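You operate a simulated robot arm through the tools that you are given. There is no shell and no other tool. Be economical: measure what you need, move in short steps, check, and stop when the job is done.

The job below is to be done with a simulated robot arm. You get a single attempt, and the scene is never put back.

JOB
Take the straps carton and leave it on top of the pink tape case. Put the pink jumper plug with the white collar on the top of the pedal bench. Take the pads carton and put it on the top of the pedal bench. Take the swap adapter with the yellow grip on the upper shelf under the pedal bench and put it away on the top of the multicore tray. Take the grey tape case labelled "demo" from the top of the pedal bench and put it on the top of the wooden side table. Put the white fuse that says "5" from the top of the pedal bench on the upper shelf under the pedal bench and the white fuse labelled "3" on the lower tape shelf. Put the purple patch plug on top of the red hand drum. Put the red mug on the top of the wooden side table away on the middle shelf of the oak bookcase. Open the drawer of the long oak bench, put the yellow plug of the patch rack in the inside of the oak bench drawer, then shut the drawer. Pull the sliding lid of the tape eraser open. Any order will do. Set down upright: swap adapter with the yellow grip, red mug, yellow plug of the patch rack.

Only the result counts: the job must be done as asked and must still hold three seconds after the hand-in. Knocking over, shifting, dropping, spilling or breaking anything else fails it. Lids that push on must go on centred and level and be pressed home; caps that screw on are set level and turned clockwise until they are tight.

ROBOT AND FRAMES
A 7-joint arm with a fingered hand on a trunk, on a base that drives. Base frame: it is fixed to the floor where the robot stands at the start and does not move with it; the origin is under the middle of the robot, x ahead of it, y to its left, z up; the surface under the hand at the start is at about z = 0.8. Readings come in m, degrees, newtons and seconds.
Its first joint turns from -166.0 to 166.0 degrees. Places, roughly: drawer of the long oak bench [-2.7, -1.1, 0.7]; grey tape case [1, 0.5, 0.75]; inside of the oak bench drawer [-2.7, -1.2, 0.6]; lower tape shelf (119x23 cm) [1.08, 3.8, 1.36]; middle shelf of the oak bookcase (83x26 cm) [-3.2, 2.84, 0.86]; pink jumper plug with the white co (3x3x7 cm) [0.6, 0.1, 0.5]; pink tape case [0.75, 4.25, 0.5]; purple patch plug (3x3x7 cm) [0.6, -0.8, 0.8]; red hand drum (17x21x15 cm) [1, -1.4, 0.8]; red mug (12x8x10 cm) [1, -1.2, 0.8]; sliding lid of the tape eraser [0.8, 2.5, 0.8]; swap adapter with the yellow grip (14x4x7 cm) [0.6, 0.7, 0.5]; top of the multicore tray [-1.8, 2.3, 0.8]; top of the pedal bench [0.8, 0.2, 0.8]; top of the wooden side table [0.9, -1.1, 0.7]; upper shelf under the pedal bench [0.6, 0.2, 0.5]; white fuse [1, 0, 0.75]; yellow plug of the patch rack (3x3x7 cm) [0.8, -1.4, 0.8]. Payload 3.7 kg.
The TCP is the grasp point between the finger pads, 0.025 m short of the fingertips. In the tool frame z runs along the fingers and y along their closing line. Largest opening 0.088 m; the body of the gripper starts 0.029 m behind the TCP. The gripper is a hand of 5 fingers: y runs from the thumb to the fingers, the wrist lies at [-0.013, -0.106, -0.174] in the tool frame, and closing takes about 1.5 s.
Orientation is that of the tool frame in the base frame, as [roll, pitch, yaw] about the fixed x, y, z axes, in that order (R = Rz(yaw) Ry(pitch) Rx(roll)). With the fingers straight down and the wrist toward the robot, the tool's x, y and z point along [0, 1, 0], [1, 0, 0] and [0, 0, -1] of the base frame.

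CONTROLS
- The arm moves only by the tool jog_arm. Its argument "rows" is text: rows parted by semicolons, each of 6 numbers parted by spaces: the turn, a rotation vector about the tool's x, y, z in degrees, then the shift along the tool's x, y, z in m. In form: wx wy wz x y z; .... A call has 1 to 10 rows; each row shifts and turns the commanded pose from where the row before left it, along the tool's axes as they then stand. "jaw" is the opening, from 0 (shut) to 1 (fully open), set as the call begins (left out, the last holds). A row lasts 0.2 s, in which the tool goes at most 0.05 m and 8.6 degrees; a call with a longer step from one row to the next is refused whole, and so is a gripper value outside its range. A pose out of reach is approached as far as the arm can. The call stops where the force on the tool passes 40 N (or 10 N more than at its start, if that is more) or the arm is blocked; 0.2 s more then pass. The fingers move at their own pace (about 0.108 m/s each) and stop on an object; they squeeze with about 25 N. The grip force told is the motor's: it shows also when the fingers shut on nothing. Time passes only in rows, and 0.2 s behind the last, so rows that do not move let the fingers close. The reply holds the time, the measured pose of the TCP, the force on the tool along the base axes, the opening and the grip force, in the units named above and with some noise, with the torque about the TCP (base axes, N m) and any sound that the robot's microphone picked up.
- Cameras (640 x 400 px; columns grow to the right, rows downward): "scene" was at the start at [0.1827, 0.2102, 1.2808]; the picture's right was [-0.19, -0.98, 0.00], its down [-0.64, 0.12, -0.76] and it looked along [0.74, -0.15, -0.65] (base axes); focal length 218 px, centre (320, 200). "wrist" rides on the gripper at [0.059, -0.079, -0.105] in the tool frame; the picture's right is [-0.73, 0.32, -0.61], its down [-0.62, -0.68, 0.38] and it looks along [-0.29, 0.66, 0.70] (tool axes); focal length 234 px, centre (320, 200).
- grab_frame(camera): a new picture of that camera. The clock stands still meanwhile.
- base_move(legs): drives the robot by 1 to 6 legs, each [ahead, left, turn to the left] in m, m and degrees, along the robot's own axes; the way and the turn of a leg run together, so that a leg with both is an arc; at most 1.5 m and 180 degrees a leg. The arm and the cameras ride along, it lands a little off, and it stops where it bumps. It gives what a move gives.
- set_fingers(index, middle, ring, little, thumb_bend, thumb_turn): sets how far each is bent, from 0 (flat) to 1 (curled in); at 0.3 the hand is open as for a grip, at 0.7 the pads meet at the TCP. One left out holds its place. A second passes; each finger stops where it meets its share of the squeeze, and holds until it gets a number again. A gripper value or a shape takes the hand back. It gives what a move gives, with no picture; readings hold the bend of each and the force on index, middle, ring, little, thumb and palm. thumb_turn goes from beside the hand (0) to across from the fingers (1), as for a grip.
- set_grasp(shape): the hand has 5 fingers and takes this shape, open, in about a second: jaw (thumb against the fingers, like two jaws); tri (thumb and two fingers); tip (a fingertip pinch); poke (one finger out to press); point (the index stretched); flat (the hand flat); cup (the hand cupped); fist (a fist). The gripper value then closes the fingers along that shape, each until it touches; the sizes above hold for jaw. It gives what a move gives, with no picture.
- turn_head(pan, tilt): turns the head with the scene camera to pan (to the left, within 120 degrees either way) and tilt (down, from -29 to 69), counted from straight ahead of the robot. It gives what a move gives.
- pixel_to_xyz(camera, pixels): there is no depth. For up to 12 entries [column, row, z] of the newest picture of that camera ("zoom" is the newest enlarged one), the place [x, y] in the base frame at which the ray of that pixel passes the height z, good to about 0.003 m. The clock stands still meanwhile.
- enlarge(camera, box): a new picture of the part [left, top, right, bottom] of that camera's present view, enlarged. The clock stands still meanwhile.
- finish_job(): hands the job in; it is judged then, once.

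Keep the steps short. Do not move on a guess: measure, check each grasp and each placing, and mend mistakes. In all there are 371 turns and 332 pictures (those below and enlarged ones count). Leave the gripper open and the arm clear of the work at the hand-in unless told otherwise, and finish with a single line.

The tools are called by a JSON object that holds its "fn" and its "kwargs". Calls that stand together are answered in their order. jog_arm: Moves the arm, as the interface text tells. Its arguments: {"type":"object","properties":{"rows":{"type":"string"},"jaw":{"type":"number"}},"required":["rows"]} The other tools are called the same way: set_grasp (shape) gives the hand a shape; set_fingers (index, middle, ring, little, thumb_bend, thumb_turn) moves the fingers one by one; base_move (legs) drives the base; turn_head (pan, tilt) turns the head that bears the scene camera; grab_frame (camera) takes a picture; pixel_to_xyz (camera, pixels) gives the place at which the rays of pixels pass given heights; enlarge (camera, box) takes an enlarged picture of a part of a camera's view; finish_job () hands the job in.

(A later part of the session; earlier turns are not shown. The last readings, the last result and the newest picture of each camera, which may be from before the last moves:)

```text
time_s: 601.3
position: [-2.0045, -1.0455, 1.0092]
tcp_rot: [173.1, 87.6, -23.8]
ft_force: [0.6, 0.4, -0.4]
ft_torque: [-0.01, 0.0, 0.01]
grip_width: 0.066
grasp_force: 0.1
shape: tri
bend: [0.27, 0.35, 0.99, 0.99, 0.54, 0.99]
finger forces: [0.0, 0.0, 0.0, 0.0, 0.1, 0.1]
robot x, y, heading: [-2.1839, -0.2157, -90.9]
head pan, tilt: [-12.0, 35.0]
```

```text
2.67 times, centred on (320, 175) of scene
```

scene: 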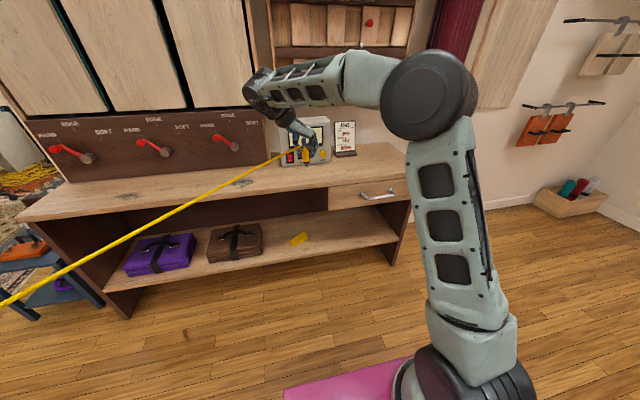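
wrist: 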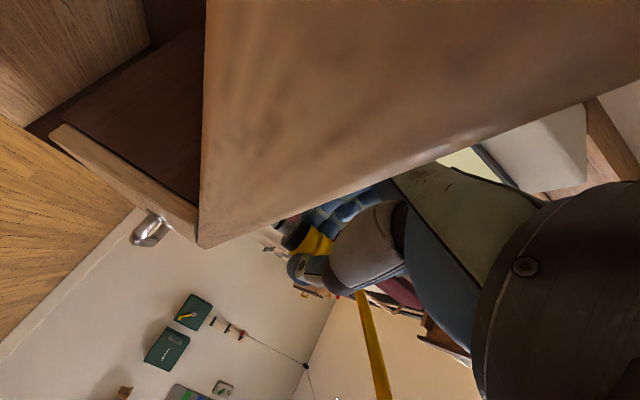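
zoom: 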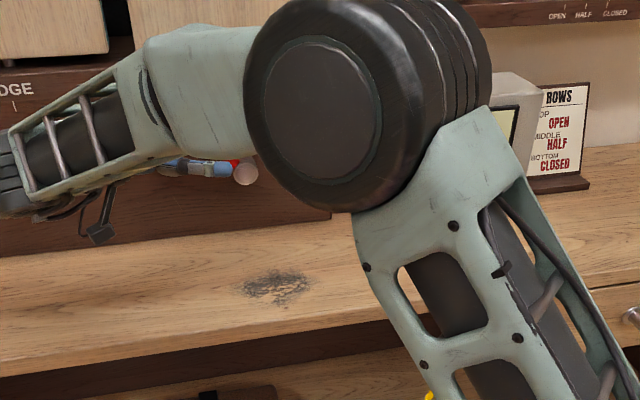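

{"fn": "jog_arm", "kwargs": {"rows": "0 8 0 0 0 0;0 8 0 0 0 0;0 8 0 0 0 0;0 8 0 0 0 0;0 8 0 0 0 0;0 8 0 0 0 0;0 8 0 0 0 0;0 8 0 0 0 0;0 8 0 0 0 0;0 8 0 0 0 0"}}

{"fn": "jog_arm", "kwargs": {"rows": "0 8 0 0 0 0;0 0 8 0 0 0;0 0 8 0 0 0;0 0 8 0 0 0;0 0 8 0 0 0;0 0 8 0 0 0;0 0 8 0 0 0;0 0 8 0 0 0;0 0 8 0 0 0;0 0 4 0 0 0"}}

{"fn": "base_move", "kwargs": {"legs": [[-0.3, -0.1, 0]]}}

{"fn": "turn_head", "kwargs": {"pan": 0, "tilt": 35}}

{"fn": "grab_frame", "kwargs": {"camera": "scene"}}

```text
time_s: 603.5
position: [-2.0047, -1.0458, 1.0092]
tcp_rot: [179.7, 7.5, -17.0]
ft_force: [0.1, 0.2, 0.1]
ft_torque: [0.01, 0.01, 0.02]
grip_width: 0.066
grasp_force: 0.1
shape: tri
bend: [0.27, 0.35, 0.99, 0.99, 0.54, 0.99]
finger forces: [0.0, 0.0, 0.1, 0.0, 0.0, 0.0]
robot x, y, heading: [-2.184, -0.2155, -91.0]
head pan, tilt: [-12.0, 35.0]
```

```text
time_s: 605.7
position: [-2.0042, -1.0457, 1.0088]
tcp_rot: [-179.7, -0.4, -84.9]
ft_force: [0.2, -0.3, -0.1]
ft_torque: [0.0, 0.01, -0.01]
grip_width: 0.0659
grasp_force: 0.1
shape: tri
bend: [0.27, 0.35, 0.99, 0.99, 0.54, 0.99]
finger forces: [0.0, 0.0, 0.0, 0.0, 0.0, 0.0]
robot x, y, heading: [-2.1818, -0.2143, -90.5]
head pan, tilt: [-12.0, 35.0]
```

```text
time_s: 607.9
position: [-2.0986, -0.7501, 1.0084]
tcp_rot: [-179.8, -0.4, -84.9]
ft_force: [0.6, -0.3, 0.9]
ft_torque: [-0.03, -0.03, -0.03]
grip_width: 0.0662
grasp_force: 0.1
shape: tri
bend: [0.27, 0.35, 0.99, 0.99, 0.54, 0.99]
finger forces: [0.1, 0.0, 0.0, 0.1, 0.1, 0.0]
robot x, y, heading: [-2.2752, 0.0804, -91.2]
head pan, tilt: [-12.0, 35.0]
stopped in leg 1: the robot was blocked; the commanded pose is now the measured one
```

```text
time_s: 608.7
position: [-2.0981, -0.7495, 1.0096]
tcp_rot: [-179.8, -0.4, -85.0]
ft_force: [0.6, 0.3, -0.7]
ft_torque: [0.03, 0.0, 0.03]
grip_width: 0.0657
grasp_force: 0.0
shape: tri
bend: [0.27, 0.35, 0.99, 0.99, 0.54, 0.99]
finger forces: [0.1, 0.0, 0.1, 0.0, 0.0, 0.0]
robot x, y, heading: [-2.2782, 0.0802, -91.2]
head pan, tilt: [0.0, 35.0]
```

```text
42 pictures are left
```

scene: 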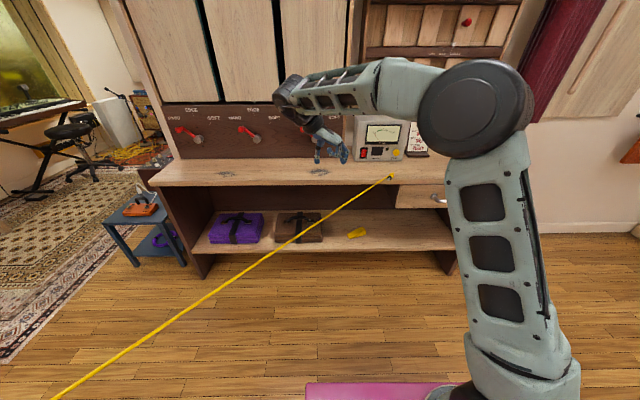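

{"fn": "enlarge", "kwargs": {"camera": "scene", "box": [340, 140, 460, 215]}}

{"fn": "pixel_to_xyz", "kwargs": {"camera": "zoom", "pixels": [[275, 195, 0.82], [275, 215, 0.78], [530, 325, 0.68], [470, 312, 0.68]]}}

```text
5.33 times, centred on (400, 178) of scene
```

zoom: 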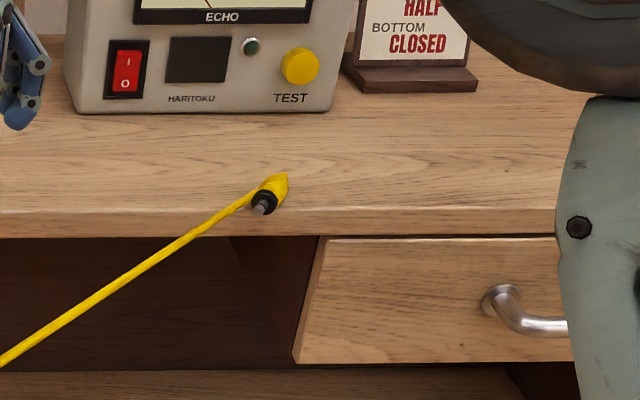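

```text
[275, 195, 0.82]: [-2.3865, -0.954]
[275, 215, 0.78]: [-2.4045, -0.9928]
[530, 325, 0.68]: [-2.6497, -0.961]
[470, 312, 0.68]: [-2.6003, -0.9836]
```

The plug lies at the bench's front edge. With the hand free I'll open the drawer first. I'll turn the tool fore-and-aft and go above the handle.

{"fn": "jog_arm", "kwargs": {"rows": "0 0 -8.5 0 0 0;0 0 -8.5 0 0 0;0 0 -8.5 0 0 0;0 0 -8.5 0 0 0;0 0 -8.5 0 0 0;0 0 -8.5 0 0 0;0 0 -8.5 0 0 0;0 0 -8.5 0 0 0;0 0 -8.5 0 0 0;0 0 -8.5 0 0 0"}}

{"fn": "base_move", "kwargs": {"legs": [[0.15, 0, 1], [0, -0.59, 0]]}}

{"fn": "grab_frame", "kwargs": {"camera": "wrist"}}

{"fn": "pixel_to_xyz", "kwargs": {"camera": "wrist", "pixels": [[200, 250, 0.68]]}}

```text
time_s: 610.9
position: [-2.0984, -0.7489, 1.0099]
tcp_rot: [179.6, -0.3, 0.1]
ft_force: [0.5, -0.8, 0.1]
ft_torque: [0.01, 0.02, -0.02]
grip_width: 0.0659
grasp_force: 0.0
shape: tri
bend: [0.27, 0.35, 0.99, 0.99, 0.54, 0.99]
finger forces: [0.1, 0.0, 0.1, 0.1, 0.1, 0.1]
robot x, y, heading: [-2.2723, 0.0816, -91.3]
head pan, tilt: [0.0, 35.0]
```

```text
time_s: 615.2
position: [-2.6898, -0.8919, 1.0101]
tcp_rot: [179.6, -0.3, 0.9]
ft_force: [0.7, -0.5, 1.1]
ft_torque: [-0.01, 0.01, -0.01]
grip_width: 0.0658
grasp_force: 0.1
shape: tri
bend: [0.27, 0.35, 0.99, 0.99, 0.54, 0.99]
finger forces: [0.0, 0.1, 0.1, 0.0, 0.0, 0.0]
robot x, y, heading: [-2.8801, -0.063, -90.1]
head pan, tilt: [0.0, 35.0]
```

```text
40 pictures are left
```

wrist: 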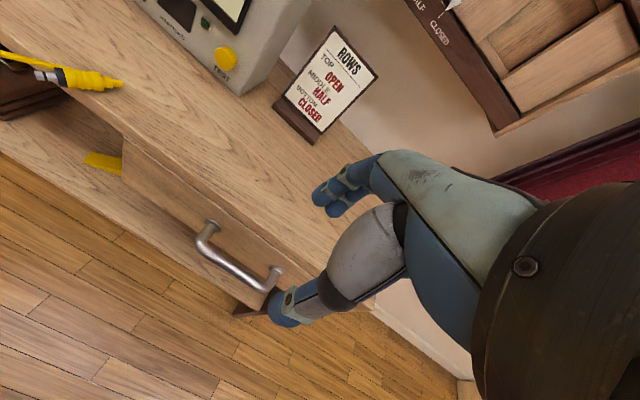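

```text
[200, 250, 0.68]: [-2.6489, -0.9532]
```

{"fn": "pixel_to_xyz", "kwargs": {"camera": "wrist", "pixels": [[203, 243, 0.68], [266, 286, 0.68], [235, 265, 0.68], [210, 222, 0.69], [118, 82, 0.795], [48, 76, 0.795], [130, 150, 0.76]]}}

```text
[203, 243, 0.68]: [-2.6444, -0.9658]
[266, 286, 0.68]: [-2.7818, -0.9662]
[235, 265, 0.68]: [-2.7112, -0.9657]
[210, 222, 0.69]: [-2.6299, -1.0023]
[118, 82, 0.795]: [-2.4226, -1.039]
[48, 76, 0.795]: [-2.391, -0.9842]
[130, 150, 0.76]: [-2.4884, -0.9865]
```

{"fn": "jog_arm", "kwargs": {"rows": "0 0 0 -0.01 0.034 0.02;0 0 0 -0.01 0.034 0.02;0 0 0 0 0 0.045;0 0 0 0 0 0.045;0 0 0 0 0 0.045;0 0 0 0 0 0.045;0 0 0 0 0 0.045;0 0 0 0 0 0.035;0 0 0 0 0 0.02;0 0 0 0 0 0", "jaw": 0.4}}

{"fn": "grab_frame", "kwargs": {"camera": "wrist"}}

```text
time_s: 617.2
position: [-2.7049, -0.961, 0.7006]
tcp_rot: [179.5, -0.4, 1.1]
ft_force: [-3.7, 24.2, 15.7]
ft_torque: [-0.9, 0.16, -0.28]
grip_width: 0.0308
grasp_force: 0.0
shape: tri
bend: [0.74, 0.62, 0.99, 0.99, 0.72, 1.0]
finger forces: [0.1, 55.6, 0.0, 0.1, 0.0, 0.0]
robot x, y, heading: [-2.8815, -0.0631, -89.8]
head pan, tilt: [0.0, 35.0]
stopped in row 9: the force on the tool passed its limit at 47 N (the readings are from after the stop); the commanded pose is now the measured one
```

```text
39 pictures are left
```

wrist: 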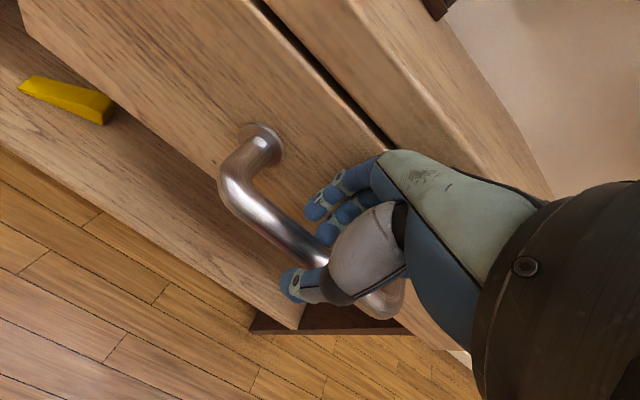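

{"fn": "jog_arm", "kwargs": {"rows": "0 0 0 0 -0.007 0;0 0 0 0 0 0.008;0 0 0 0 0 0;0 0 0 0 0 0;0 0 0 0 0 0", "jaw": 0}}

{"fn": "base_move", "kwargs": {"legs": [[-0.15, 0, 0]]}}

{"fn": "grab_frame", "kwargs": {"camera": "wrist"}}

```text
time_s: 617.8
position: [-2.7054, -0.9596, 0.6979]
tcp_rot: [178.7, -0.4, 1.1]
ft_force: [-3.2, -1.4, 20.5]
ft_torque: [-0.32, 0.18, -0.04]
grip_width: 0.021
grasp_force: 25.2
shape: tri
bend: [0.74, 0.75, 1.0, 1.0, 0.76, 1.0]
finger forces: [12.0, 28.8, 0.0, 0.0, 23.5, 0.0]
robot x, y, heading: [-2.8819, -0.0653, -90.1]
head pan, tilt: [0.0, 35.0]
stopped in row 3: the force on the tool passed its limit at 42 N (the readings are from after the stop); the commanded pose is now the measured one
```

```text
time_s: 619.3
position: [-2.704, -0.8185, 0.6984]
tcp_rot: [178.6, -0.1, 0.9]
ft_force: [-3.3, 0.1, 11.5]
ft_torque: [-0.18, 0.18, -0.05]
grip_width: 0.0211
grasp_force: 24.6
shape: tri
bend: [0.74, 0.6, 1.0, 1.0, 0.76, 1.0]
finger forces: [11.0, 25.2, 0.0, 0.0, 22.1, 0.0]
robot x, y, heading: [-2.8787, 0.0753, -89.9]
head pan, tilt: [0.0, 35.0]
stopped in leg 1: the robot was blocked; the commanded pose is now the measured one
```

```text
38 pictures are left
```

wrist: 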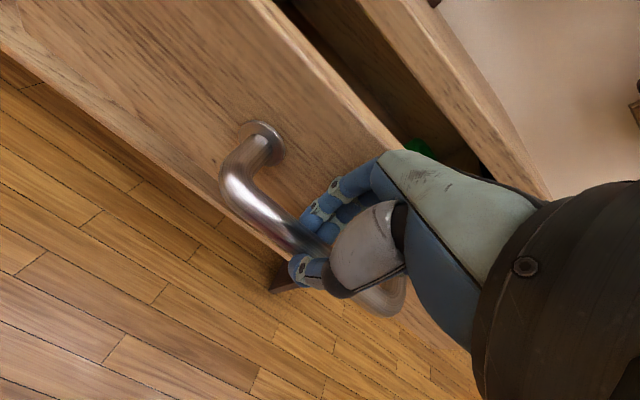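

The drawer came out about 14 cm before the base met the screen behind. I'll pull a little more with the arm, then release.

{"fn": "jog_arm", "kwargs": {"rows": "0 0 0 0 -0.03 0;0 0 0 0 -0.03 0;0 0 0 0 -0.02 0;0 0 0 0 0 0"}}

{"fn": "jog_arm", "kwargs": {"rows": "0 0 0 0 0 0;0 0 0 0 0 0;0 0 0 0 0 0;0 0 0 0 0 -0.03;0 0 0 0 0 -0.045;0 0 0 0 0 -0.045;0 0 0 0 0 -0.045;0 0 0 0 0 -0.045;0 0 0 0 0 -0.045;0 0 0 0 0 0", "jaw": 0.6}}

{"fn": "grab_frame", "kwargs": {"camera": "wrist"}}

```text
time_s: 620.3
position: [-2.7063, -0.7363, 0.696]
tcp_rot: [178.7, -0.4, 1.0]
ft_force: [4.7, 0.5, 34.6]
ft_torque: [-0.59, 0.04, 0.01]
grip_width: 0.0214
grasp_force: 24.4
shape: tri
bend: [0.74, 0.75, 1.0, 1.0, 0.77, 1.0]
finger forces: [12.6, 32.0, 0.0, 0.0, 23.5, 0.0]
robot x, y, heading: [-2.8838, 0.0755, -90.4]
head pan, tilt: [0.0, 35.0]
```

```text
time_s: 622.5
position: [-2.7092, -0.7279, 0.951]
tcp_rot: [178.9, -0.3, 1.0]
ft_force: [-0.2, 0.2, 0.1]
ft_torque: [0.02, -0.01, -0.01]
grip_width: 0.0524
grasp_force: 0.1
shape: tri
bend: [0.74, 0.41, 0.99, 0.99, 0.65, 1.0]
finger forces: [0.0, 0.0, 0.0, 0.1, 0.1, 0.1]
robot x, y, heading: [-2.8821, 0.0762, -90.1]
head pan, tilt: [0.0, 35.0]
```

```text
37 pictures are left
```

wrist: 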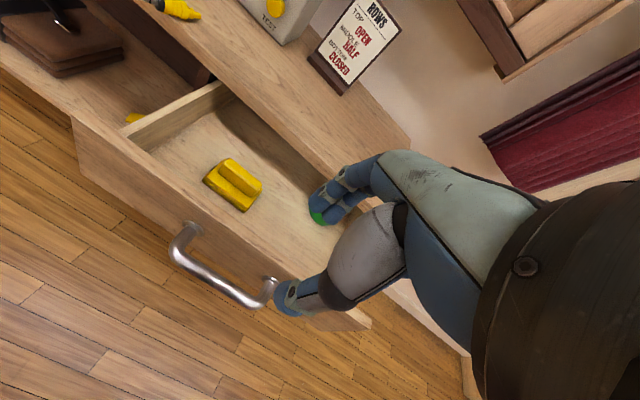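

{"fn": "pixel_to_xyz", "kwargs": {"camera": "wrist", "pixels": [[205, 180, 0.64], [262, 188, 0.64], [270, 150, 0.64], [230, 105, 0.64], [150, 150, 0.64], [260, 260, 0.64], [200, 130, 0.64], [74, 122, 0.73], [300, 285, 0.73]]}}

```text
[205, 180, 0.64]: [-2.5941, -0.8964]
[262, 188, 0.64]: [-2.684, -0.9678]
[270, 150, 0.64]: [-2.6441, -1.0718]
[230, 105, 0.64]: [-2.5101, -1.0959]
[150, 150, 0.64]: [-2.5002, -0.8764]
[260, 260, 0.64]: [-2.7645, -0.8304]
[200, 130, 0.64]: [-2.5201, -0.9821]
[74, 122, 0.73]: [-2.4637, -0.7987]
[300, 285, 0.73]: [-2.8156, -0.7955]
```

The drawer is open about 22 cm, with a free spot at about (−2.545, −0.93). Now I'll go back to the plug, turn the hand to yaw −120°, and pick it up so that its tip faces me.

{"fn": "jog_arm", "kwargs": {"rows": "0 0 8.5 0 0 0;0 0 8.5 0 0 0;0 0 8.5 0 0 0;0 0 8.5 0 0 0;0 0 8.5 0 0 0;0 0 8.5 0 0 0;0 0 8.5 0 0 0;0 0 8.5 0 0 0;0 0 8.5 0 0 0;0 0 8.5 0 0 0"}}

{"fn": "jog_arm", "kwargs": {"rows": "0 0 8.5 0 0 0;0 0 8.5 0 0 0;0 0 8.5 0 0 0;0 0 8.5 0 0 0;0 0 2 0 0 0"}}

{"fn": "base_move", "kwargs": {"legs": [[0, 0.3, 0], [0.26, 0, 0]]}}

{"fn": "grab_frame", "kwargs": {"camera": "wrist"}}

```text
time_s: 624.7
position: [-2.7073, -0.7318, 0.9514]
tcp_rot: [-179.7, -1.4, -84.3]
ft_force: [0.0, -1.4, 0.3]
ft_torque: [-0.02, 0.0, 0.0]
grip_width: 0.0524
grasp_force: 0.1
shape: tri
bend: [0.74, 0.41, 0.99, 0.99, 0.65, 1.0]
finger forces: [0.0, 0.0, 0.0, 0.0, 0.0, 0.1]
robot x, y, heading: [-2.8816, 0.0734, -90.2]
head pan, tilt: [0.0, 35.0]
```

```text
time_s: 625.9
position: [-2.7074, -0.7314, 0.9503]
tcp_rot: [-179.2, -0.8, -120.2]
ft_force: [0.0, -0.2, -0.2]
ft_torque: [0.0, 0.01, -0.02]
grip_width: 0.0525
grasp_force: 0.0
shape: tri
bend: [0.74, 0.41, 0.99, 0.99, 0.65, 1.0]
finger forces: [0.1, 0.0, 0.1, 0.0, 0.1, 0.0]
robot x, y, heading: [-2.8812, 0.0762, -90.1]
head pan, tilt: [0.0, 35.0]
```

```text
time_s: 629.4
position: [-2.4073, -0.9939, 0.951]
tcp_rot: [-179.2, -0.8, -119.9]
ft_force: [0.5, -0.7, -0.4]
ft_torque: [0.01, 0.0, -0.02]
grip_width: 0.0524
grasp_force: 0.0
shape: tri
bend: [0.74, 0.41, 0.99, 0.99, 0.65, 1.0]
finger forces: [0.0, 0.0, 0.0, 0.0, 0.0, 0.0]
robot x, y, heading: [-2.587, -0.1885, -89.7]
head pan, tilt: [0.0, 35.0]
```

```text
36 pictures are left
```

wrist: 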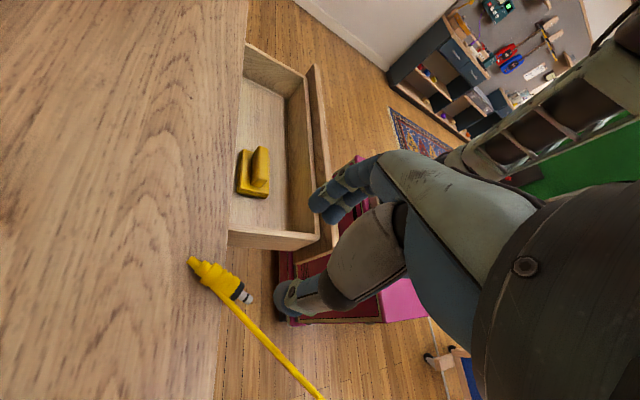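

{"fn": "pixel_to_xyz", "kwargs": {"camera": "wrist", "pixels": [[249, 299, 0.79], [238, 293, 0.795], [222, 282, 0.795], [208, 272, 0.795], [194, 262, 0.795], [236, 200, 0.78]]}}

```text
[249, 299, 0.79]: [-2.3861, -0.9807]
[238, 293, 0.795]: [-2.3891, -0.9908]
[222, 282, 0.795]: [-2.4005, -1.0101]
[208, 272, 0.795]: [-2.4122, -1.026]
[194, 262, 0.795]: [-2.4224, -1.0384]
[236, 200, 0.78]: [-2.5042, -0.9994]
```

{"fn": "jog_arm", "kwargs": {"rows": "0 0 0 0.0165 -0.013 0.02;0 0 0 0 0 0.045;0 0 0 0 0 0.045;0 0 0 0 0 0.033;0 0 0 0 0 0"}}

{"fn": "jog_arm", "kwargs": {"rows": "0 0 0 0 0 0;0 0 0 0 0 0;0 0 0 0 0 0;0 0 0 0 0 0", "jaw": 0}}

{"fn": "jog_arm", "kwargs": {"rows": "0 0 0 0 0 -0.045;0 0 0 0 0 -0.045;0 8 0 0 0 0;0 8 0 0 0 0;0 8 0 0 0 0;0 8 0 0 0 0;0 8 0 0 0 0;0 8 0 0 0 0;0 8 0 0 0 0;0 8 0 0 0 0"}}

{"fn": "jog_arm", "kwargs": {"rows": "0 8 0 0 0 0;0 8 0 0 0 0;0 8 0 0 0 0;0 2 0 0 0 0;0 0 0 0 0 0"}}

{"fn": "grab_frame", "kwargs": {"camera": "wrist"}}

```text
time_s: 630.6
position: [-2.4044, -1.019, 0.8083]
tcp_rot: [-179.2, -0.9, -119.8]
ft_force: [0.2, -0.2, -0.1]
ft_torque: [0.01, 0.02, -0.01]
grip_width: 0.0524
grasp_force: 0.0
shape: tri
bend: [0.74, 0.41, 0.99, 0.99, 0.65, 1.0]
finger forces: [0.1, 0.0, 0.0, 0.1, 0.0, 0.0]
robot x, y, heading: [-2.5818, -0.1845, -89.9]
head pan, tilt: [0.0, 35.0]
```

```text
time_s: 631.6
position: [-2.4056, -1.0188, 0.8073]
tcp_rot: [-179.3, -0.9, -120.0]
ft_force: [-0.2, 0.5, 0.2]
ft_torque: [-0.04, -0.03, -0.02]
grip_width: 0.0162
grasp_force: 24.8
shape: tri
bend: [0.73, 0.6, 1.0, 1.0, 0.75, 1.0]
finger forces: [11.7, 10.9, 0.1, 0.0, 22.6, 0.0]
robot x, y, heading: [-2.5857, -0.1901, -89.8]
head pan, tilt: [0.0, 35.0]
```

```text
time_s: 633.8
position: [-2.4051, -1.0164, 0.8982]
tcp_rot: [-177.8, -65.1, -121.8]
ft_force: [-0.3, -0.2, -1.2]
ft_torque: [0.01, 0.02, 0.02]
grip_width: 0.0163
grasp_force: 24.8
shape: tri
bend: [0.73, 0.6, 1.0, 1.0, 0.75, 1.0]
finger forces: [11.6, 11.0, 0.0, 0.1, 22.7, 0.1]
robot x, y, heading: [-2.5867, -0.1841, -89.8]
head pan, tilt: [0.0, 35.0]
```

```text
time_s: 635.0
position: [-2.4038, -1.0153, 0.8979]
tcp_rot: [-35.9, -88.8, 96.0]
ft_force: [0.3, -0.3, -1.5]
ft_torque: [0.02, 0.02, -0.02]
grip_width: 0.0167
grasp_force: 24.8
shape: tri
bend: [0.73, 0.6, 1.0, 1.0, 0.75, 1.0]
finger forces: [11.5, 11.1, 0.1, 0.1, 22.6, 0.1]
robot x, y, heading: [-2.5822, -0.1861, -89.8]
head pan, tilt: [0.0, 35.0]
```

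```text
35 pictures are left
```

wrist: 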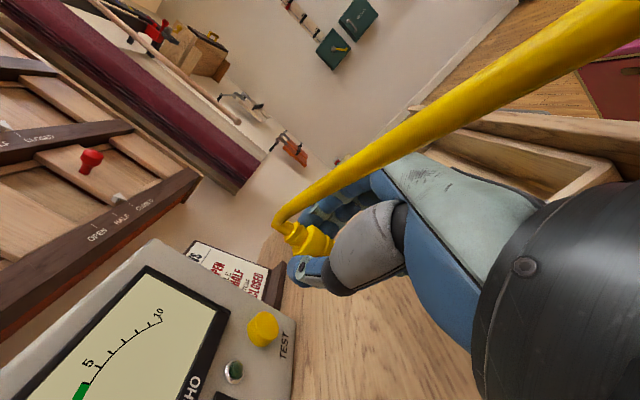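

{"fn": "jog_arm", "kwargs": {"rows": "0 0 0 -0.03 0 0.01;0 0 0 -0.03 0 0.005;0 0 0 -0.016 0 0;0 0 0 0 0 0"}}

{"fn": "jog_arm", "kwargs": {"rows": "0 0 0 -0.004 0 0;0 0 0 -0.002 0 0;0 0 0 0 0 0"}}

{"fn": "enlarge", "kwargs": {"camera": "wrist", "box": [200, 150, 440, 330]}}

```text
time_s: 636.0
position: [-2.413, -1.0307, 0.8259]
tcp_rot: [-38.3, -88.6, 98.5]
ft_force: [-2.3, 0.8, 17.8]
ft_torque: [-0.21, 0.28, -0.05]
grip_width: 0.0164
grasp_force: 24.9
shape: tri
bend: [0.73, 0.6, 1.0, 1.0, 0.75, 1.0]
finger forces: [13.0, 11.8, 0.0, 0.0, 22.5, 0.0]
robot x, y, heading: [-2.5829, -0.1862, -89.8]
head pan, tilt: [0.0, 35.0]
```

```text
time_s: 636.6
position: [-2.4111, -1.0303, 0.8217]
tcp_rot: [-35.1, -88.2, 95.1]
ft_force: [3.1, 2.2, 23.0]
ft_torque: [0.17, -0.01, -0.18]
grip_width: 0.016
grasp_force: 25.2
shape: tri
bend: [0.73, 0.59, 1.0, 0.99, 0.75, 0.98]
finger forces: [12.8, 13.1, 0.1, 10.9, 23.8, 0.1]
robot x, y, heading: [-2.583, -0.1837, -89.7]
head pan, tilt: [0.0, 35.0]
stopped in row 3: the force on the tool passed its limit at 42 N (the readings are from after the stop); the commanded pose is now the measured one
```

```text
2.22 times, centred on (320, 240) of wrist
```

zoom: 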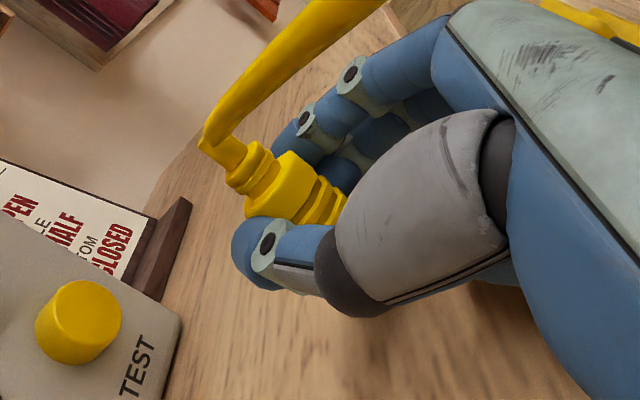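

{"fn": "jog_arm", "kwargs": {"rows": "0 0 0 0.0045 0 0;0 0 0 0 0 0;0 0 0 0 0 0"}}

{"fn": "jog_arm", "kwargs": {"rows": "0 0 0 0 0 0;0 0 0 0 0 0;0 0 0 0 0 0", "jaw": 0.35}}

{"fn": "enlarge", "kwargs": {"camera": "wrist", "box": [200, 150, 440, 330]}}

```text
time_s: 637.5
position: [-2.4101, -1.0309, 0.823]
tcp_rot: [-40.2, -88.5, 100.2]
ft_force: [2.2, 0.4, 7.5]
ft_torque: [0.09, 0.02, -0.1]
grip_width: 0.016
grasp_force: 25.6
shape: tri
bend: [0.73, 0.59, 1.0, 0.99, 0.75, 0.99]
finger forces: [12.8, 13.2, 0.0, 3.8, 24.6, 0.0]
robot x, y, heading: [-2.5854, -0.1893, -89.7]
head pan, tilt: [0.0, 35.0]
```

```text
time_s: 638.2
position: [-2.4112, -1.0311, 0.8225]
tcp_rot: [-39.3, -88.4, 99.4]
ft_force: [1.6, 1.0, 4.4]
ft_torque: [0.1, -0.05, -0.05]
grip_width: 0.0307
grasp_force: 0.0
shape: tri
bend: [0.74, 0.51, 0.99, 0.99, 0.73, 1.0]
finger forces: [0.0, 0.0, 0.0, 3.6, 0.0, 0.0]
robot x, y, heading: [-2.5847, -0.1826, -89.5]
head pan, tilt: [0.0, 35.0]
```

```text
2.22 times, centred on (320, 240) of wrist
```

zoom: 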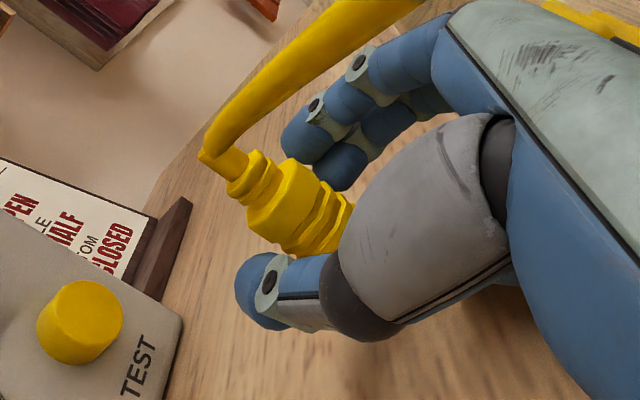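

It stands by itself between the fingers. I'll open wider and withdraw straight back slowly.

{"fn": "jog_arm", "kwargs": {"rows": "0 0 0 0.002 0 0;0 0 0 0.002 0 0;0 0 0 0 0 0;0 0 0 0 0 -0.012;0 0 0 0 0 -0.015;0 0 0 0 0 -0.02;0 0 0 0 0 -0.03;0 0 0 0.02 0 -0.03;0 0 0 0.04 0 0;0 0 0 0.045 0 0", "jaw": 0.8}}

{"fn": "enlarge", "kwargs": {"camera": "wrist", "box": [160, 150, 480, 350]}}

```text
time_s: 640.5
position: [-2.3597, -0.9343, 0.9299]
tcp_rot: [-33.6, -88.5, 93.7]
ft_force: [-0.5, -0.1, 1.1]
ft_torque: [0.02, -0.03, -0.01]
grip_width: 0.0703
grasp_force: 0.0
shape: tri
bend: [0.27, 0.34, 0.99, 0.99, 0.49, 0.99]
finger forces: [0.0, 0.0, 0.0, 0.0, 0.0, 0.0]
robot x, y, heading: [-2.5841, -0.1886, -89.6]
head pan, tilt: [0.0, 35.0]
```

```text
2.00 times, centred on (320, 250) of wrist
```

zoom: 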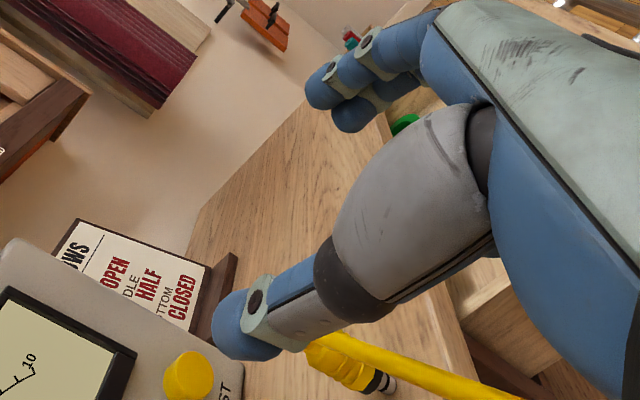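

The plug toppled again, as it's very delicate freestanding. I'll stand it leaning on the tester's face and take it from above. First I need to see where it lies.

{"fn": "jog_arm", "kwargs": {"rows": "0 -8 0 0 0 0;0 -8 0 0 0 0;0 -8 0 0 0 0;0 -8 0 0 0 0;0 -8 0 0 0 0;0 -8 0 0 0 0;0 -8 0 0 0 0;0 -8 0 0 0 0;0 -8 0 0 0 0;0 -8 0 0 0 0"}}

{"fn": "jog_arm", "kwargs": {"rows": "0 -8 0 0.03 0 0;0 0 0 0.03 0 0;0 0 0 0.02 0 0;0 0 0 0 0 0"}}

{"fn": "grab_frame", "kwargs": {"camera": "wrist"}}

```text
time_s: 642.6
position: [-2.3572, -0.9343, 0.9302]
tcp_rot: [-179.0, -11.2, -120.0]
ft_force: [-1.0, 0.7, -0.6]
ft_torque: [-0.01, -0.01, 0.01]
grip_width: 0.0702
grasp_force: 0.1
shape: tri
bend: [0.27, 0.34, 0.99, 0.99, 0.49, 0.99]
finger forces: [0.0, 0.1, 0.1, 0.0, 0.0, 0.0]
robot x, y, heading: [-2.5872, -0.1849, -90.0]
head pan, tilt: [0.0, 35.0]
```

```text
time_s: 643.6
position: [-2.3998, -1.0034, 0.9409]
tcp_rot: [-179.0, -3.3, -120.0]
ft_force: [0.5, -0.1, -0.2]
ft_torque: [0.0, -0.02, -0.01]
grip_width: 0.0704
grasp_force: 0.1
shape: tri
bend: [0.27, 0.34, 0.99, 0.99, 0.49, 0.99]
finger forces: [0.0, 0.0, 0.0, 0.0, 0.1, 0.1]
robot x, y, heading: [-2.5828, -0.1865, -89.9]
head pan, tilt: [0.0, 35.0]
```

```text
31 pictures are left
```

wrist: 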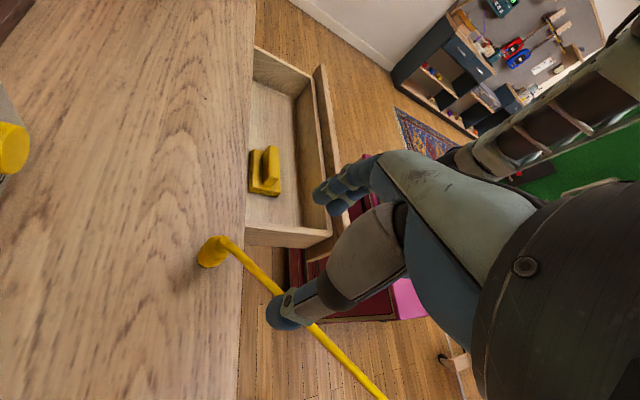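

It is in fact standing upright: from above I see its round top at (212, 248). I'll take it from above now.

{"fn": "pixel_to_xyz", "kwargs": {"camera": "wrist", "pixels": [[212, 250, 0.84], [207, 256, 0.82], [222, 240, 0.85], [203, 262, 0.79]]}}

{"fn": "enlarge", "kwargs": {"camera": "wrist", "box": [140, 200, 300, 300]}}

```text
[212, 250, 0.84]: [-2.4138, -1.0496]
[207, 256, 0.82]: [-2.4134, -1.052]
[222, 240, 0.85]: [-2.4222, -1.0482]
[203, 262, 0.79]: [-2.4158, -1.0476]
```

```text
4.00 times, centred on (220, 250) of wrist
```

zoom: 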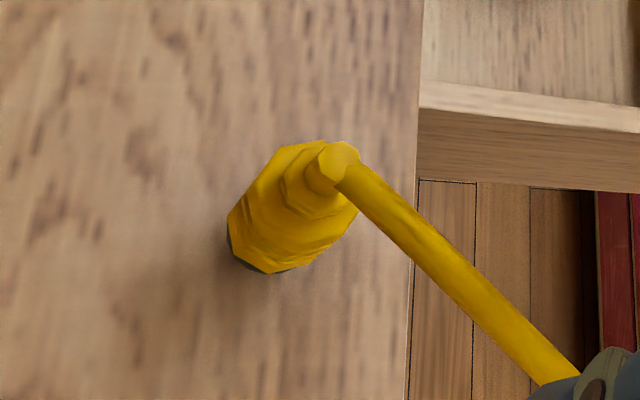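

{"fn": "jog_arm", "kwargs": {"rows": "0 -3.3 0 0.024 -0.005 0;0 0 0 0.023 -0.0046 0;0 0 0 0 0 0.03;0 0 0 0 0 0;0 0 0 0 0 0", "jaw": 0.65}}

{"fn": "enlarge", "kwargs": {"camera": "wrist", "box": [160, 150, 360, 300]}}

{"fn": "pixel_to_xyz", "kwargs": {"camera": "zoom", "pixels": [[320, 200, 0.84], [250, 250, 0.84]]}}

```text
time_s: 644.9
position: [-2.4133, -1.0488, 0.9109]
tcp_rot: [-179.0, 0.2, -119.9]
ft_force: [-0.3, 0.2, 0.5]
ft_torque: [-0.01, -0.03, 0.0]
grip_width: 0.0577
grasp_force: 0.0
shape: tri
bend: [0.73, 0.39, 0.99, 0.99, 0.61, 1.0]
finger forces: [0.0, 0.0, 0.0, 0.1, 0.0, 0.0]
robot x, y, heading: [-2.5833, -0.1841, -89.8]
head pan, tilt: [0.0, 35.0]
```

```text
2.67 times, centred on (260, 225) of wrist
```

zoom: 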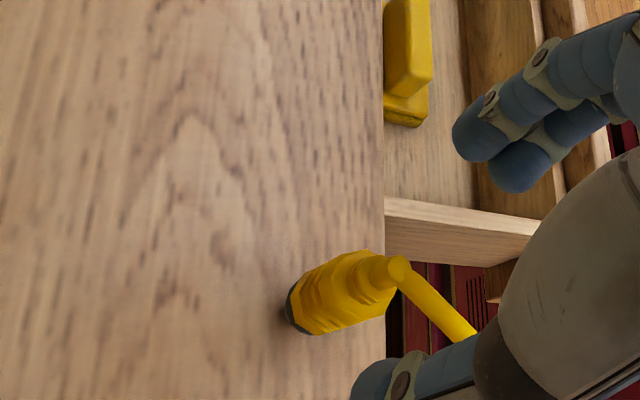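

```text
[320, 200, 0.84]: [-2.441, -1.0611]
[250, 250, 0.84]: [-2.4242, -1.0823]
```

{"fn": "pixel_to_xyz", "kwargs": {"camera": "zoom", "pixels": [[390, 272, 0.85], [350, 285, 0.825], [315, 305, 0.8]]}}

{"fn": "jog_arm", "kwargs": {"rows": "0 0 0 0 0 0.03;0 0 0 0 0 0.03;0 0 0 0 0 0.021;0 0 0 0 0 0"}}

{"fn": "jog_arm", "kwargs": {"rows": "0 0 0 0 0 0;0 0 0 0 0 0;0 0 0 0 0 0;0 0 0 0 0 0", "jaw": 0}}

{"fn": "jog_arm", "kwargs": {"rows": "0 0 0 0 0 -0.03;0 0 0 0 0 -0.04;0 0 0 0 0 0"}}

{"fn": "grab_frame", "kwargs": {"camera": "wrist"}}

```text
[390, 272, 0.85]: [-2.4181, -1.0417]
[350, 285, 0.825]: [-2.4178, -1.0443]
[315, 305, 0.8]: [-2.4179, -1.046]
```

```text
time_s: 645.9
position: [-2.4129, -1.0495, 0.8307]
tcp_rot: [-179.1, 0.1, -119.9]
ft_force: [-0.5, -0.4, -0.1]
ft_torque: [-0.01, 0.03, 0.02]
grip_width: 0.0577
grasp_force: 0.0
shape: tri
bend: [0.73, 0.39, 0.99, 0.99, 0.61, 1.0]
finger forces: [0.0, 0.0, 0.0, 0.1, 0.1, 0.0]
robot x, y, heading: [-2.5871, -0.1846, -89.8]
head pan, tilt: [0.0, 35.0]
```

```text
time_s: 646.9
position: [-2.4129, -1.0488, 0.8292]
tcp_rot: [-179.1, 0.1, -119.9]
ft_force: [-0.1, -0.2, -0.2]
ft_torque: [-0.01, 0.01, 0.0]
grip_width: 0.0161
grasp_force: 25.2
shape: tri
bend: [0.73, 0.59, 1.0, 1.0, 0.75, 1.0]
finger forces: [10.1, 11.8, 0.1, 0.1, 21.8, 0.0]
robot x, y, heading: [-2.5836, -0.1852, -89.8]
head pan, tilt: [0.0, 35.0]
```

```text
time_s: 647.6
position: [-2.4141, -1.048, 0.9003]
tcp_rot: [-179.0, 0.0, -119.9]
ft_force: [0.1, -0.3, -0.7]
ft_torque: [-0.01, 0.01, 0.02]
grip_width: 0.0164
grasp_force: 25.6
shape: tri
bend: [0.73, 0.59, 1.0, 1.0, 0.75, 1.0]
finger forces: [10.3, 11.7, 0.1, 0.0, 21.8, 0.0]
robot x, y, heading: [-2.5846, -0.1832, -89.8]
head pan, tilt: [0.0, 35.0]
```

```text
28 pictures are left
```

wrist: 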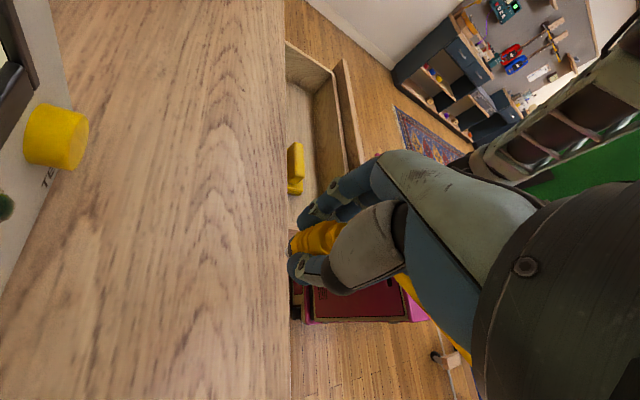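

Held upright from above. I'll turn the hand to yaw 0 and move over the free spot in the drawer at about (−2.545, −0.93).

{"fn": "jog_arm", "kwargs": {"rows": "0 0 -8.5 0 0 0;0 0 -8.5 0 0 0;0 0 -8.5 0 0 0;0 0 -8.5 0 0 0;0 0 -8.5 0 0 0;0 0 -8.5 0 0 0;0 0 -8.5 0 0 0;0 0 -8.5 0 0 0;0 0 -8.5 0 0 0;0 0 -8.5 0 0 0"}}

{"fn": "jog_arm", "kwargs": {"rows": "0 0 -8.5 0 0 0;0 0 -8.5 0 0 0;0 0 -8.5 0 0 0;0 0 -8.5 0 0 0;0 0 0 0 0 0"}}

{"fn": "base_move", "kwargs": {"legs": [[-0.118, -0.131, 0]]}}

{"fn": "grab_frame", "kwargs": {"camera": "wrist"}}

{"fn": "pixel_to_xyz", "kwargs": {"camera": "wrist", "pixels": [[320, 200, 0.64]]}}

```text
time_s: 649.9
position: [-2.4118, -1.049, 0.8998]
tcp_rot: [-179.8, -0.9, -34.8]
ft_force: [0.6, -0.2, -1.1]
ft_torque: [-0.02, 0.01, 0.02]
grip_width: 0.0161
grasp_force: 25.1
shape: tri
bend: [0.73, 0.59, 1.0, 1.0, 0.75, 1.0]
finger forces: [10.9, 12.1, 0.0, 0.0, 21.5, 0.0]
robot x, y, heading: [-2.5851, -0.1883, -89.7]
head pan, tilt: [0.0, 35.0]
```

```text
time_s: 651.0
position: [-2.4131, -1.0488, 0.8987]
tcp_rot: [179.6, -0.9, -0.7]
ft_force: [-0.5, 0.2, -1.0]
ft_torque: [-0.01, 0.01, 0.02]
grip_width: 0.0161
grasp_force: 24.6
shape: tri
bend: [0.73, 0.59, 1.0, 1.0, 0.75, 1.0]
finger forces: [11.1, 12.3, 0.0, 0.0, 21.7, 0.1]
robot x, y, heading: [-2.5856, -0.1831, -89.8]
head pan, tilt: [0.0, 35.0]
```

```text
time_s: 652.5
position: [-2.5412, -0.9298, 0.899]
tcp_rot: [179.6, -0.8, -0.7]
ft_force: [-0.9, -0.2, -0.2]
ft_torque: [0.0, -0.02, -0.01]
grip_width: 0.0161
grasp_force: 25.0
shape: tri
bend: [0.73, 0.59, 1.0, 1.0, 0.75, 1.0]
finger forces: [11.0, 12.2, 0.1, 0.0, 21.5, 0.0]
robot x, y, heading: [-2.7135, -0.067, -89.8]
head pan, tilt: [0.0, 35.0]
```

```text
27 pictures are left
```

wrist: 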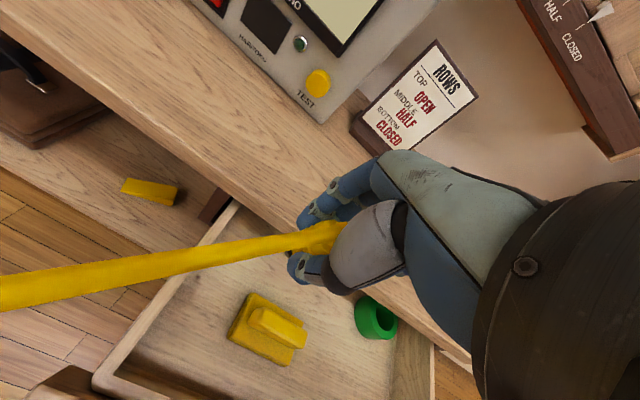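

```text
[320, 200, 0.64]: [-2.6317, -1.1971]
```

{"fn": "pixel_to_xyz", "kwargs": {"camera": "wrist", "pixels": [[228, 335, 0.64], [248, 295, 0.65], [190, 265, 0.73], [160, 300, 0.73], [120, 385, 0.73]]}}

{"fn": "jog_arm", "kwargs": {"rows": "0 0 0 0 0 0.045;0 0 0 0 0 0.045;0 0 0 0 0 0.045;0 0 0 0 0 0.03;0 0 0 0 0 0.02;0 0 0 0 0 0"}}

```text
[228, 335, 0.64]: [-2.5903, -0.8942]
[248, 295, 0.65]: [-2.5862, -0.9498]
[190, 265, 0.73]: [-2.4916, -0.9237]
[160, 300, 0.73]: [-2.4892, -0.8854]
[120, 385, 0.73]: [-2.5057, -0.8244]
```

```text
time_s: 653.9
position: [-2.5371, -0.9318, 0.7146]
tcp_rot: [179.6, -0.8, -0.8]
ft_force: [-0.2, 0.7, -0.3]
ft_torque: [0.03, 0.0, 0.04]
grip_width: 0.0161
grasp_force: 25.1
shape: tri
bend: [0.73, 0.59, 1.0, 1.0, 0.76, 1.0]
finger forces: [11.4, 12.6, 0.0, 0.1, 21.5, 0.1]
robot x, y, heading: [-2.7135, -0.0682, -89.8]
head pan, tilt: [0.0, 35.0]
```

{"fn": "jog_arm", "kwargs": {"rows": "0 0 0 0 0 0.006;0 0 0 0 0 0.006;0 0 0 0 0 0;0 0 0 0 0 0.005;0 0 0 0 0 0"}}

{"fn": "jog_arm", "kwargs": {"rows": "0 0 0 0 0 0.004;0 0 0 0 0 0;0 0 0 0 0 0"}}

```text
time_s: 655.1
position: [-2.5374, -0.9331, 0.6964]
tcp_rot: [179.6, -0.8, -0.8]
ft_force: [0.4, -0.3, -0.9]
ft_torque: [0.02, 0.02, 0.0]
grip_width: 0.0161
grasp_force: 25.1
shape: tri
bend: [0.73, 0.59, 1.0, 1.0, 0.76, 1.0]
finger forces: [11.4, 12.6, 0.1, 0.0, 21.5, 0.0]
robot x, y, heading: [-2.7136, -0.0691, -89.5]
head pan, tilt: [0.0, 35.0]
```

```text
time_s: 655.9
position: [-2.5362, -0.9323, 0.6942]
tcp_rot: [179.5, -0.9, -0.6]
ft_force: [0.1, -0.6, -1.9]
ft_torque: [-0.02, 0.02, 0.03]
grip_width: 0.0159
grasp_force: 24.8
shape: tri
bend: [0.73, 0.59, 1.0, 1.0, 0.76, 1.0]
finger forces: [11.5, 12.6, 0.0, 0.1, 21.6, 0.0]
robot x, y, heading: [-2.7139, -0.0672, -89.4]
head pan, tilt: [0.0, 35.0]
```

{"fn": "jog_arm", "kwargs": {"rows": "0 0 0 0 0 0.004;0 0 0 0 0 0;0 0 0 0 0 0"}}

{"fn": "jog_arm", "kwargs": {"rows": "0 0 0 0 0 0.004;0 0 0 0 0 0;0 0 0 0 0 0"}}

{"fn": "jog_arm", "kwargs": {"rows": "0 0 0 0 0 0.004;0 0 0 0 0 0;0 0 0 0 0 0"}}

```text
time_s: 656.7
position: [-2.5362, -0.9304, 0.6887]
tcp_rot: [179.6, -0.9, -0.8]
ft_force: [-0.3, 0.5, -0.9]
ft_torque: [-0.04, 0.0, -0.02]
grip_width: 0.016
grasp_force: 25.3
shape: tri
bend: [0.73, 0.59, 1.0, 1.0, 0.76, 1.0]
finger forces: [11.6, 12.7, 0.0, 0.0, 21.5, 0.1]
robot x, y, heading: [-2.7122, -0.0686, -89.7]
head pan, tilt: [0.0, 35.0]
```

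```text
time_s: 657.5
position: [-2.5366, -0.9316, 0.6862]
tcp_rot: [179.6, -0.9, -0.8]
ft_force: [-0.1, -0.6, -1.1]
ft_torque: [-0.01, 0.01, -0.01]
grip_width: 0.016
grasp_force: 24.6
shape: tri
bend: [0.73, 0.59, 1.0, 1.0, 0.76, 1.0]
finger forces: [11.5, 12.7, 0.0, 0.1, 21.5, 0.1]
robot x, y, heading: [-2.7121, -0.0657, -89.6]
head pan, tilt: [0.0, 35.0]
```

```text
time_s: 658.3
position: [-2.5361, -0.9318, 0.6823]
tcp_rot: [179.6, -0.9, -0.8]
ft_force: [0.6, 0.1, 0.1]
ft_torque: [-0.04, 0.01, 0.02]
grip_width: 0.0158
grasp_force: 25.1
shape: tri
bend: [0.73, 0.59, 1.0, 1.0, 0.76, 1.0]
finger forces: [11.5, 12.8, 0.1, 0.0, 21.5, 0.0]
robot x, y, heading: [-2.7125, -0.07, -89.2]
head pan, tilt: [0.0, 35.0]
```

{"fn": "jog_arm", "kwargs": {"rows": "0 0 0 0 0 0.003;0 0 0 0 0 0;0 0 0 0 0 0"}}

{"fn": "jog_arm", "kwargs": {"rows": "0 0 0 0 0 0.003;0 0 0 0 0 0;0 0 0 0 0 0"}}

{"fn": "jog_arm", "kwargs": {"rows": "0 0 0 0 0 0.003;0 0 0 0 0 0;0 0 0 0 0 0"}}

```text
time_s: 659.1
position: [-2.5353, -0.9327, 0.68]
tcp_rot: [179.5, -1.0, -0.7]
ft_force: [1.4, 0.2, 20.8]
ft_torque: [-0.01, -0.02, 0.0]
grip_width: 0.0175
grasp_force: 25.1
shape: tri
bend: [0.73, 0.59, 1.0, 1.0, 0.77, 1.0]
finger forces: [14.6, 16.1, 0.0, 0.1, 26.5, 0.1]
robot x, y, heading: [-2.7153, -0.0701, -89.8]
head pan, tilt: [0.0, 35.0]
```

```text
time_s: 659.9
position: [-2.5364, -0.9309, 0.6775]
tcp_rot: [179.6, -0.9, -0.6]
ft_force: [0.5, 0.1, 40.6]
ft_torque: [-0.16, -0.03, -0.02]
grip_width: 0.0195
grasp_force: 25.7
shape: tri
bend: [0.73, 0.58, 1.0, 1.0, 0.78, 1.0]
finger forces: [16.0, 18.3, 0.0, 0.1, 30.1, 0.0]
robot x, y, heading: [-2.7142, -0.0683, -89.7]
head pan, tilt: [0.0, 35.0]
```

```text
time_s: 660.4
position: [-2.5361, -0.9345, 0.6775]
tcp_rot: [179.2, -1.0, -0.9]
ft_force: [-0.8, 0.0, 24.5]
ft_torque: [-0.1, 0.02, -0.04]
grip_width: 0.0194
grasp_force: 25.2
shape: tri
bend: [0.73, 0.58, 1.0, 1.0, 0.78, 1.0]
finger forces: [14.5, 16.9, 0.0, 0.0, 25.7, 0.0]
robot x, y, heading: [-2.7127, -0.0666, -89.7]
head pan, tilt: [0.0, 35.0]
stopped in row 2: the force on the tool passed its limit at 50 N (the readings are from after the stop); the commanded pose is now the measured one
```

{"fn": "jog_arm", "kwargs": {"rows": "0 0 0 0 0 -0.003;0 0 0 0 0 0;0 0 0 0 0 0"}}

{"fn": "jog_arm", "kwargs": {"rows": "0 0 0 0 0 0;0 0 0 0 0 0;0 0 0 0 0 0;0 0 0 0 0 0", "jaw": 0.5}}

{"fn": "jog_arm", "kwargs": {"rows": "0 0 0 0 0 -0.02;0 0 0 0 0 -0.03;0 0 0 0 0 -0.045;0 0 0 0 0 -0.045;0 0 0 0 0 -0.045;0 0 0 0 0 0"}}

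{"fn": "grab_frame", "kwargs": {"camera": "wrist"}}

```text
time_s: 661.2
position: [-2.5351, -0.9316, 0.6777]
tcp_rot: [179.5, -0.9, -0.6]
ft_force: [-0.4, -0.5, 11.0]
ft_torque: [-0.02, -0.01, -0.02]
grip_width: 0.0189
grasp_force: 25.1
shape: tri
bend: [0.73, 0.58, 1.0, 1.0, 0.78, 1.0]
finger forces: [13.9, 15.2, 0.0, 0.0, 24.1, 0.0]
robot x, y, heading: [-2.7154, -0.0689, -89.6]
head pan, tilt: [0.0, 35.0]
```

```text
time_s: 662.2
position: [-2.535, -0.933, 0.6786]
tcp_rot: [179.5, -1.0, -0.7]
ft_force: [-0.1, 0.0, -0.4]
ft_torque: [0.01, 0.03, 0.02]
grip_width: 0.0438
grasp_force: 0.0
shape: tri
bend: [0.74, 0.45, 0.99, 0.99, 0.7, 1.0]
finger forces: [0.0, 0.0, 0.0, 0.1, 0.0, 0.1]
robot x, y, heading: [-2.7162, -0.0678, -89.7]
head pan, tilt: [0.0, 35.0]
```

```text
time_s: 663.6
position: [-2.5413, -0.9298, 0.863]
tcp_rot: [179.4, -0.8, -0.8]
ft_force: [-0.1, -0.3, 0.8]
ft_torque: [0.01, -0.02, 0.01]
grip_width: 0.0437
grasp_force: 0.0
shape: tri
bend: [0.74, 0.45, 0.99, 0.99, 0.7, 1.0]
finger forces: [0.1, 0.1, 0.0, 0.1, 0.1, 0.0]
robot x, y, heading: [-2.7147, -0.0662, -89.6]
head pan, tilt: [0.0, 35.0]
```

```text
26 pictures are left
```

wrist: 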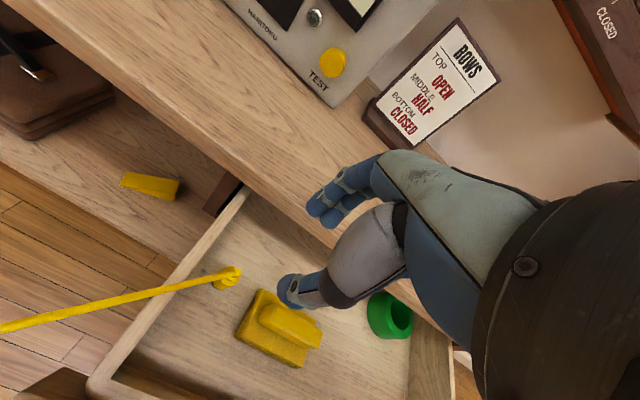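

The plug stands in the drawer. Now I'll shut the drawer slowly, by pushing the handle with closed fingers in small steps.

{"fn": "base_move", "kwargs": {"legs": [[-0.12, -0.16, 0]]}}

{"fn": "jog_arm", "kwargs": {"rows": "0 0 0 0 -0.045 0;0 0 0 0 -0.045 0;0 0 0 0 -0.04 0;0 0 0 0 0 0.045;0 0 0 0 0 0.045;0 0 0 0 0 0.045;0 0 0 0 0 0.03;0 0 0 0 0 0", "jaw": 0}}

{"fn": "grab_frame", "kwargs": {"camera": "wrist"}}

```text
time_s: 665.2
position: [-2.7026, -0.8095, 0.8641]
tcp_rot: [179.5, -0.8, -0.9]
ft_force: [0.1, -0.1, 0.2]
ft_torque: [0.0, 0.01, 0.02]
grip_width: 0.0438
grasp_force: 0.1
shape: tri
bend: [0.74, 0.45, 0.99, 0.99, 0.7, 1.0]
finger forces: [0.0, 0.0, 0.1, 0.0, 0.0, 0.0]
robot x, y, heading: [-2.8745, 0.0537, -89.8]
head pan, tilt: [0.0, 35.0]
```

```text
time_s: 667.0
position: [-2.6984, -0.6788, 0.6951]
tcp_rot: [179.4, -1.0, -0.8]
ft_force: [-0.5, 0.8, 0.2]
ft_torque: [-0.04, 0.0, 0.0]
grip_width: 0.0001
grasp_force: 24.9
shape: tri
bend: [0.7, 0.7, 1.0, 1.0, 0.36, 1.0]
finger forces: [0.0, 0.1, 0.0, 0.1, 0.0, 0.0]
robot x, y, heading: [-2.8686, 0.0512, -89.9]
head pan, tilt: [0.0, 35.0]
```

```text
25 pictures are left
```

wrist: 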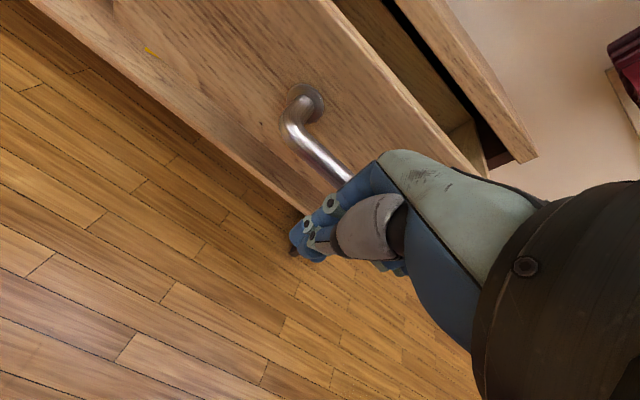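

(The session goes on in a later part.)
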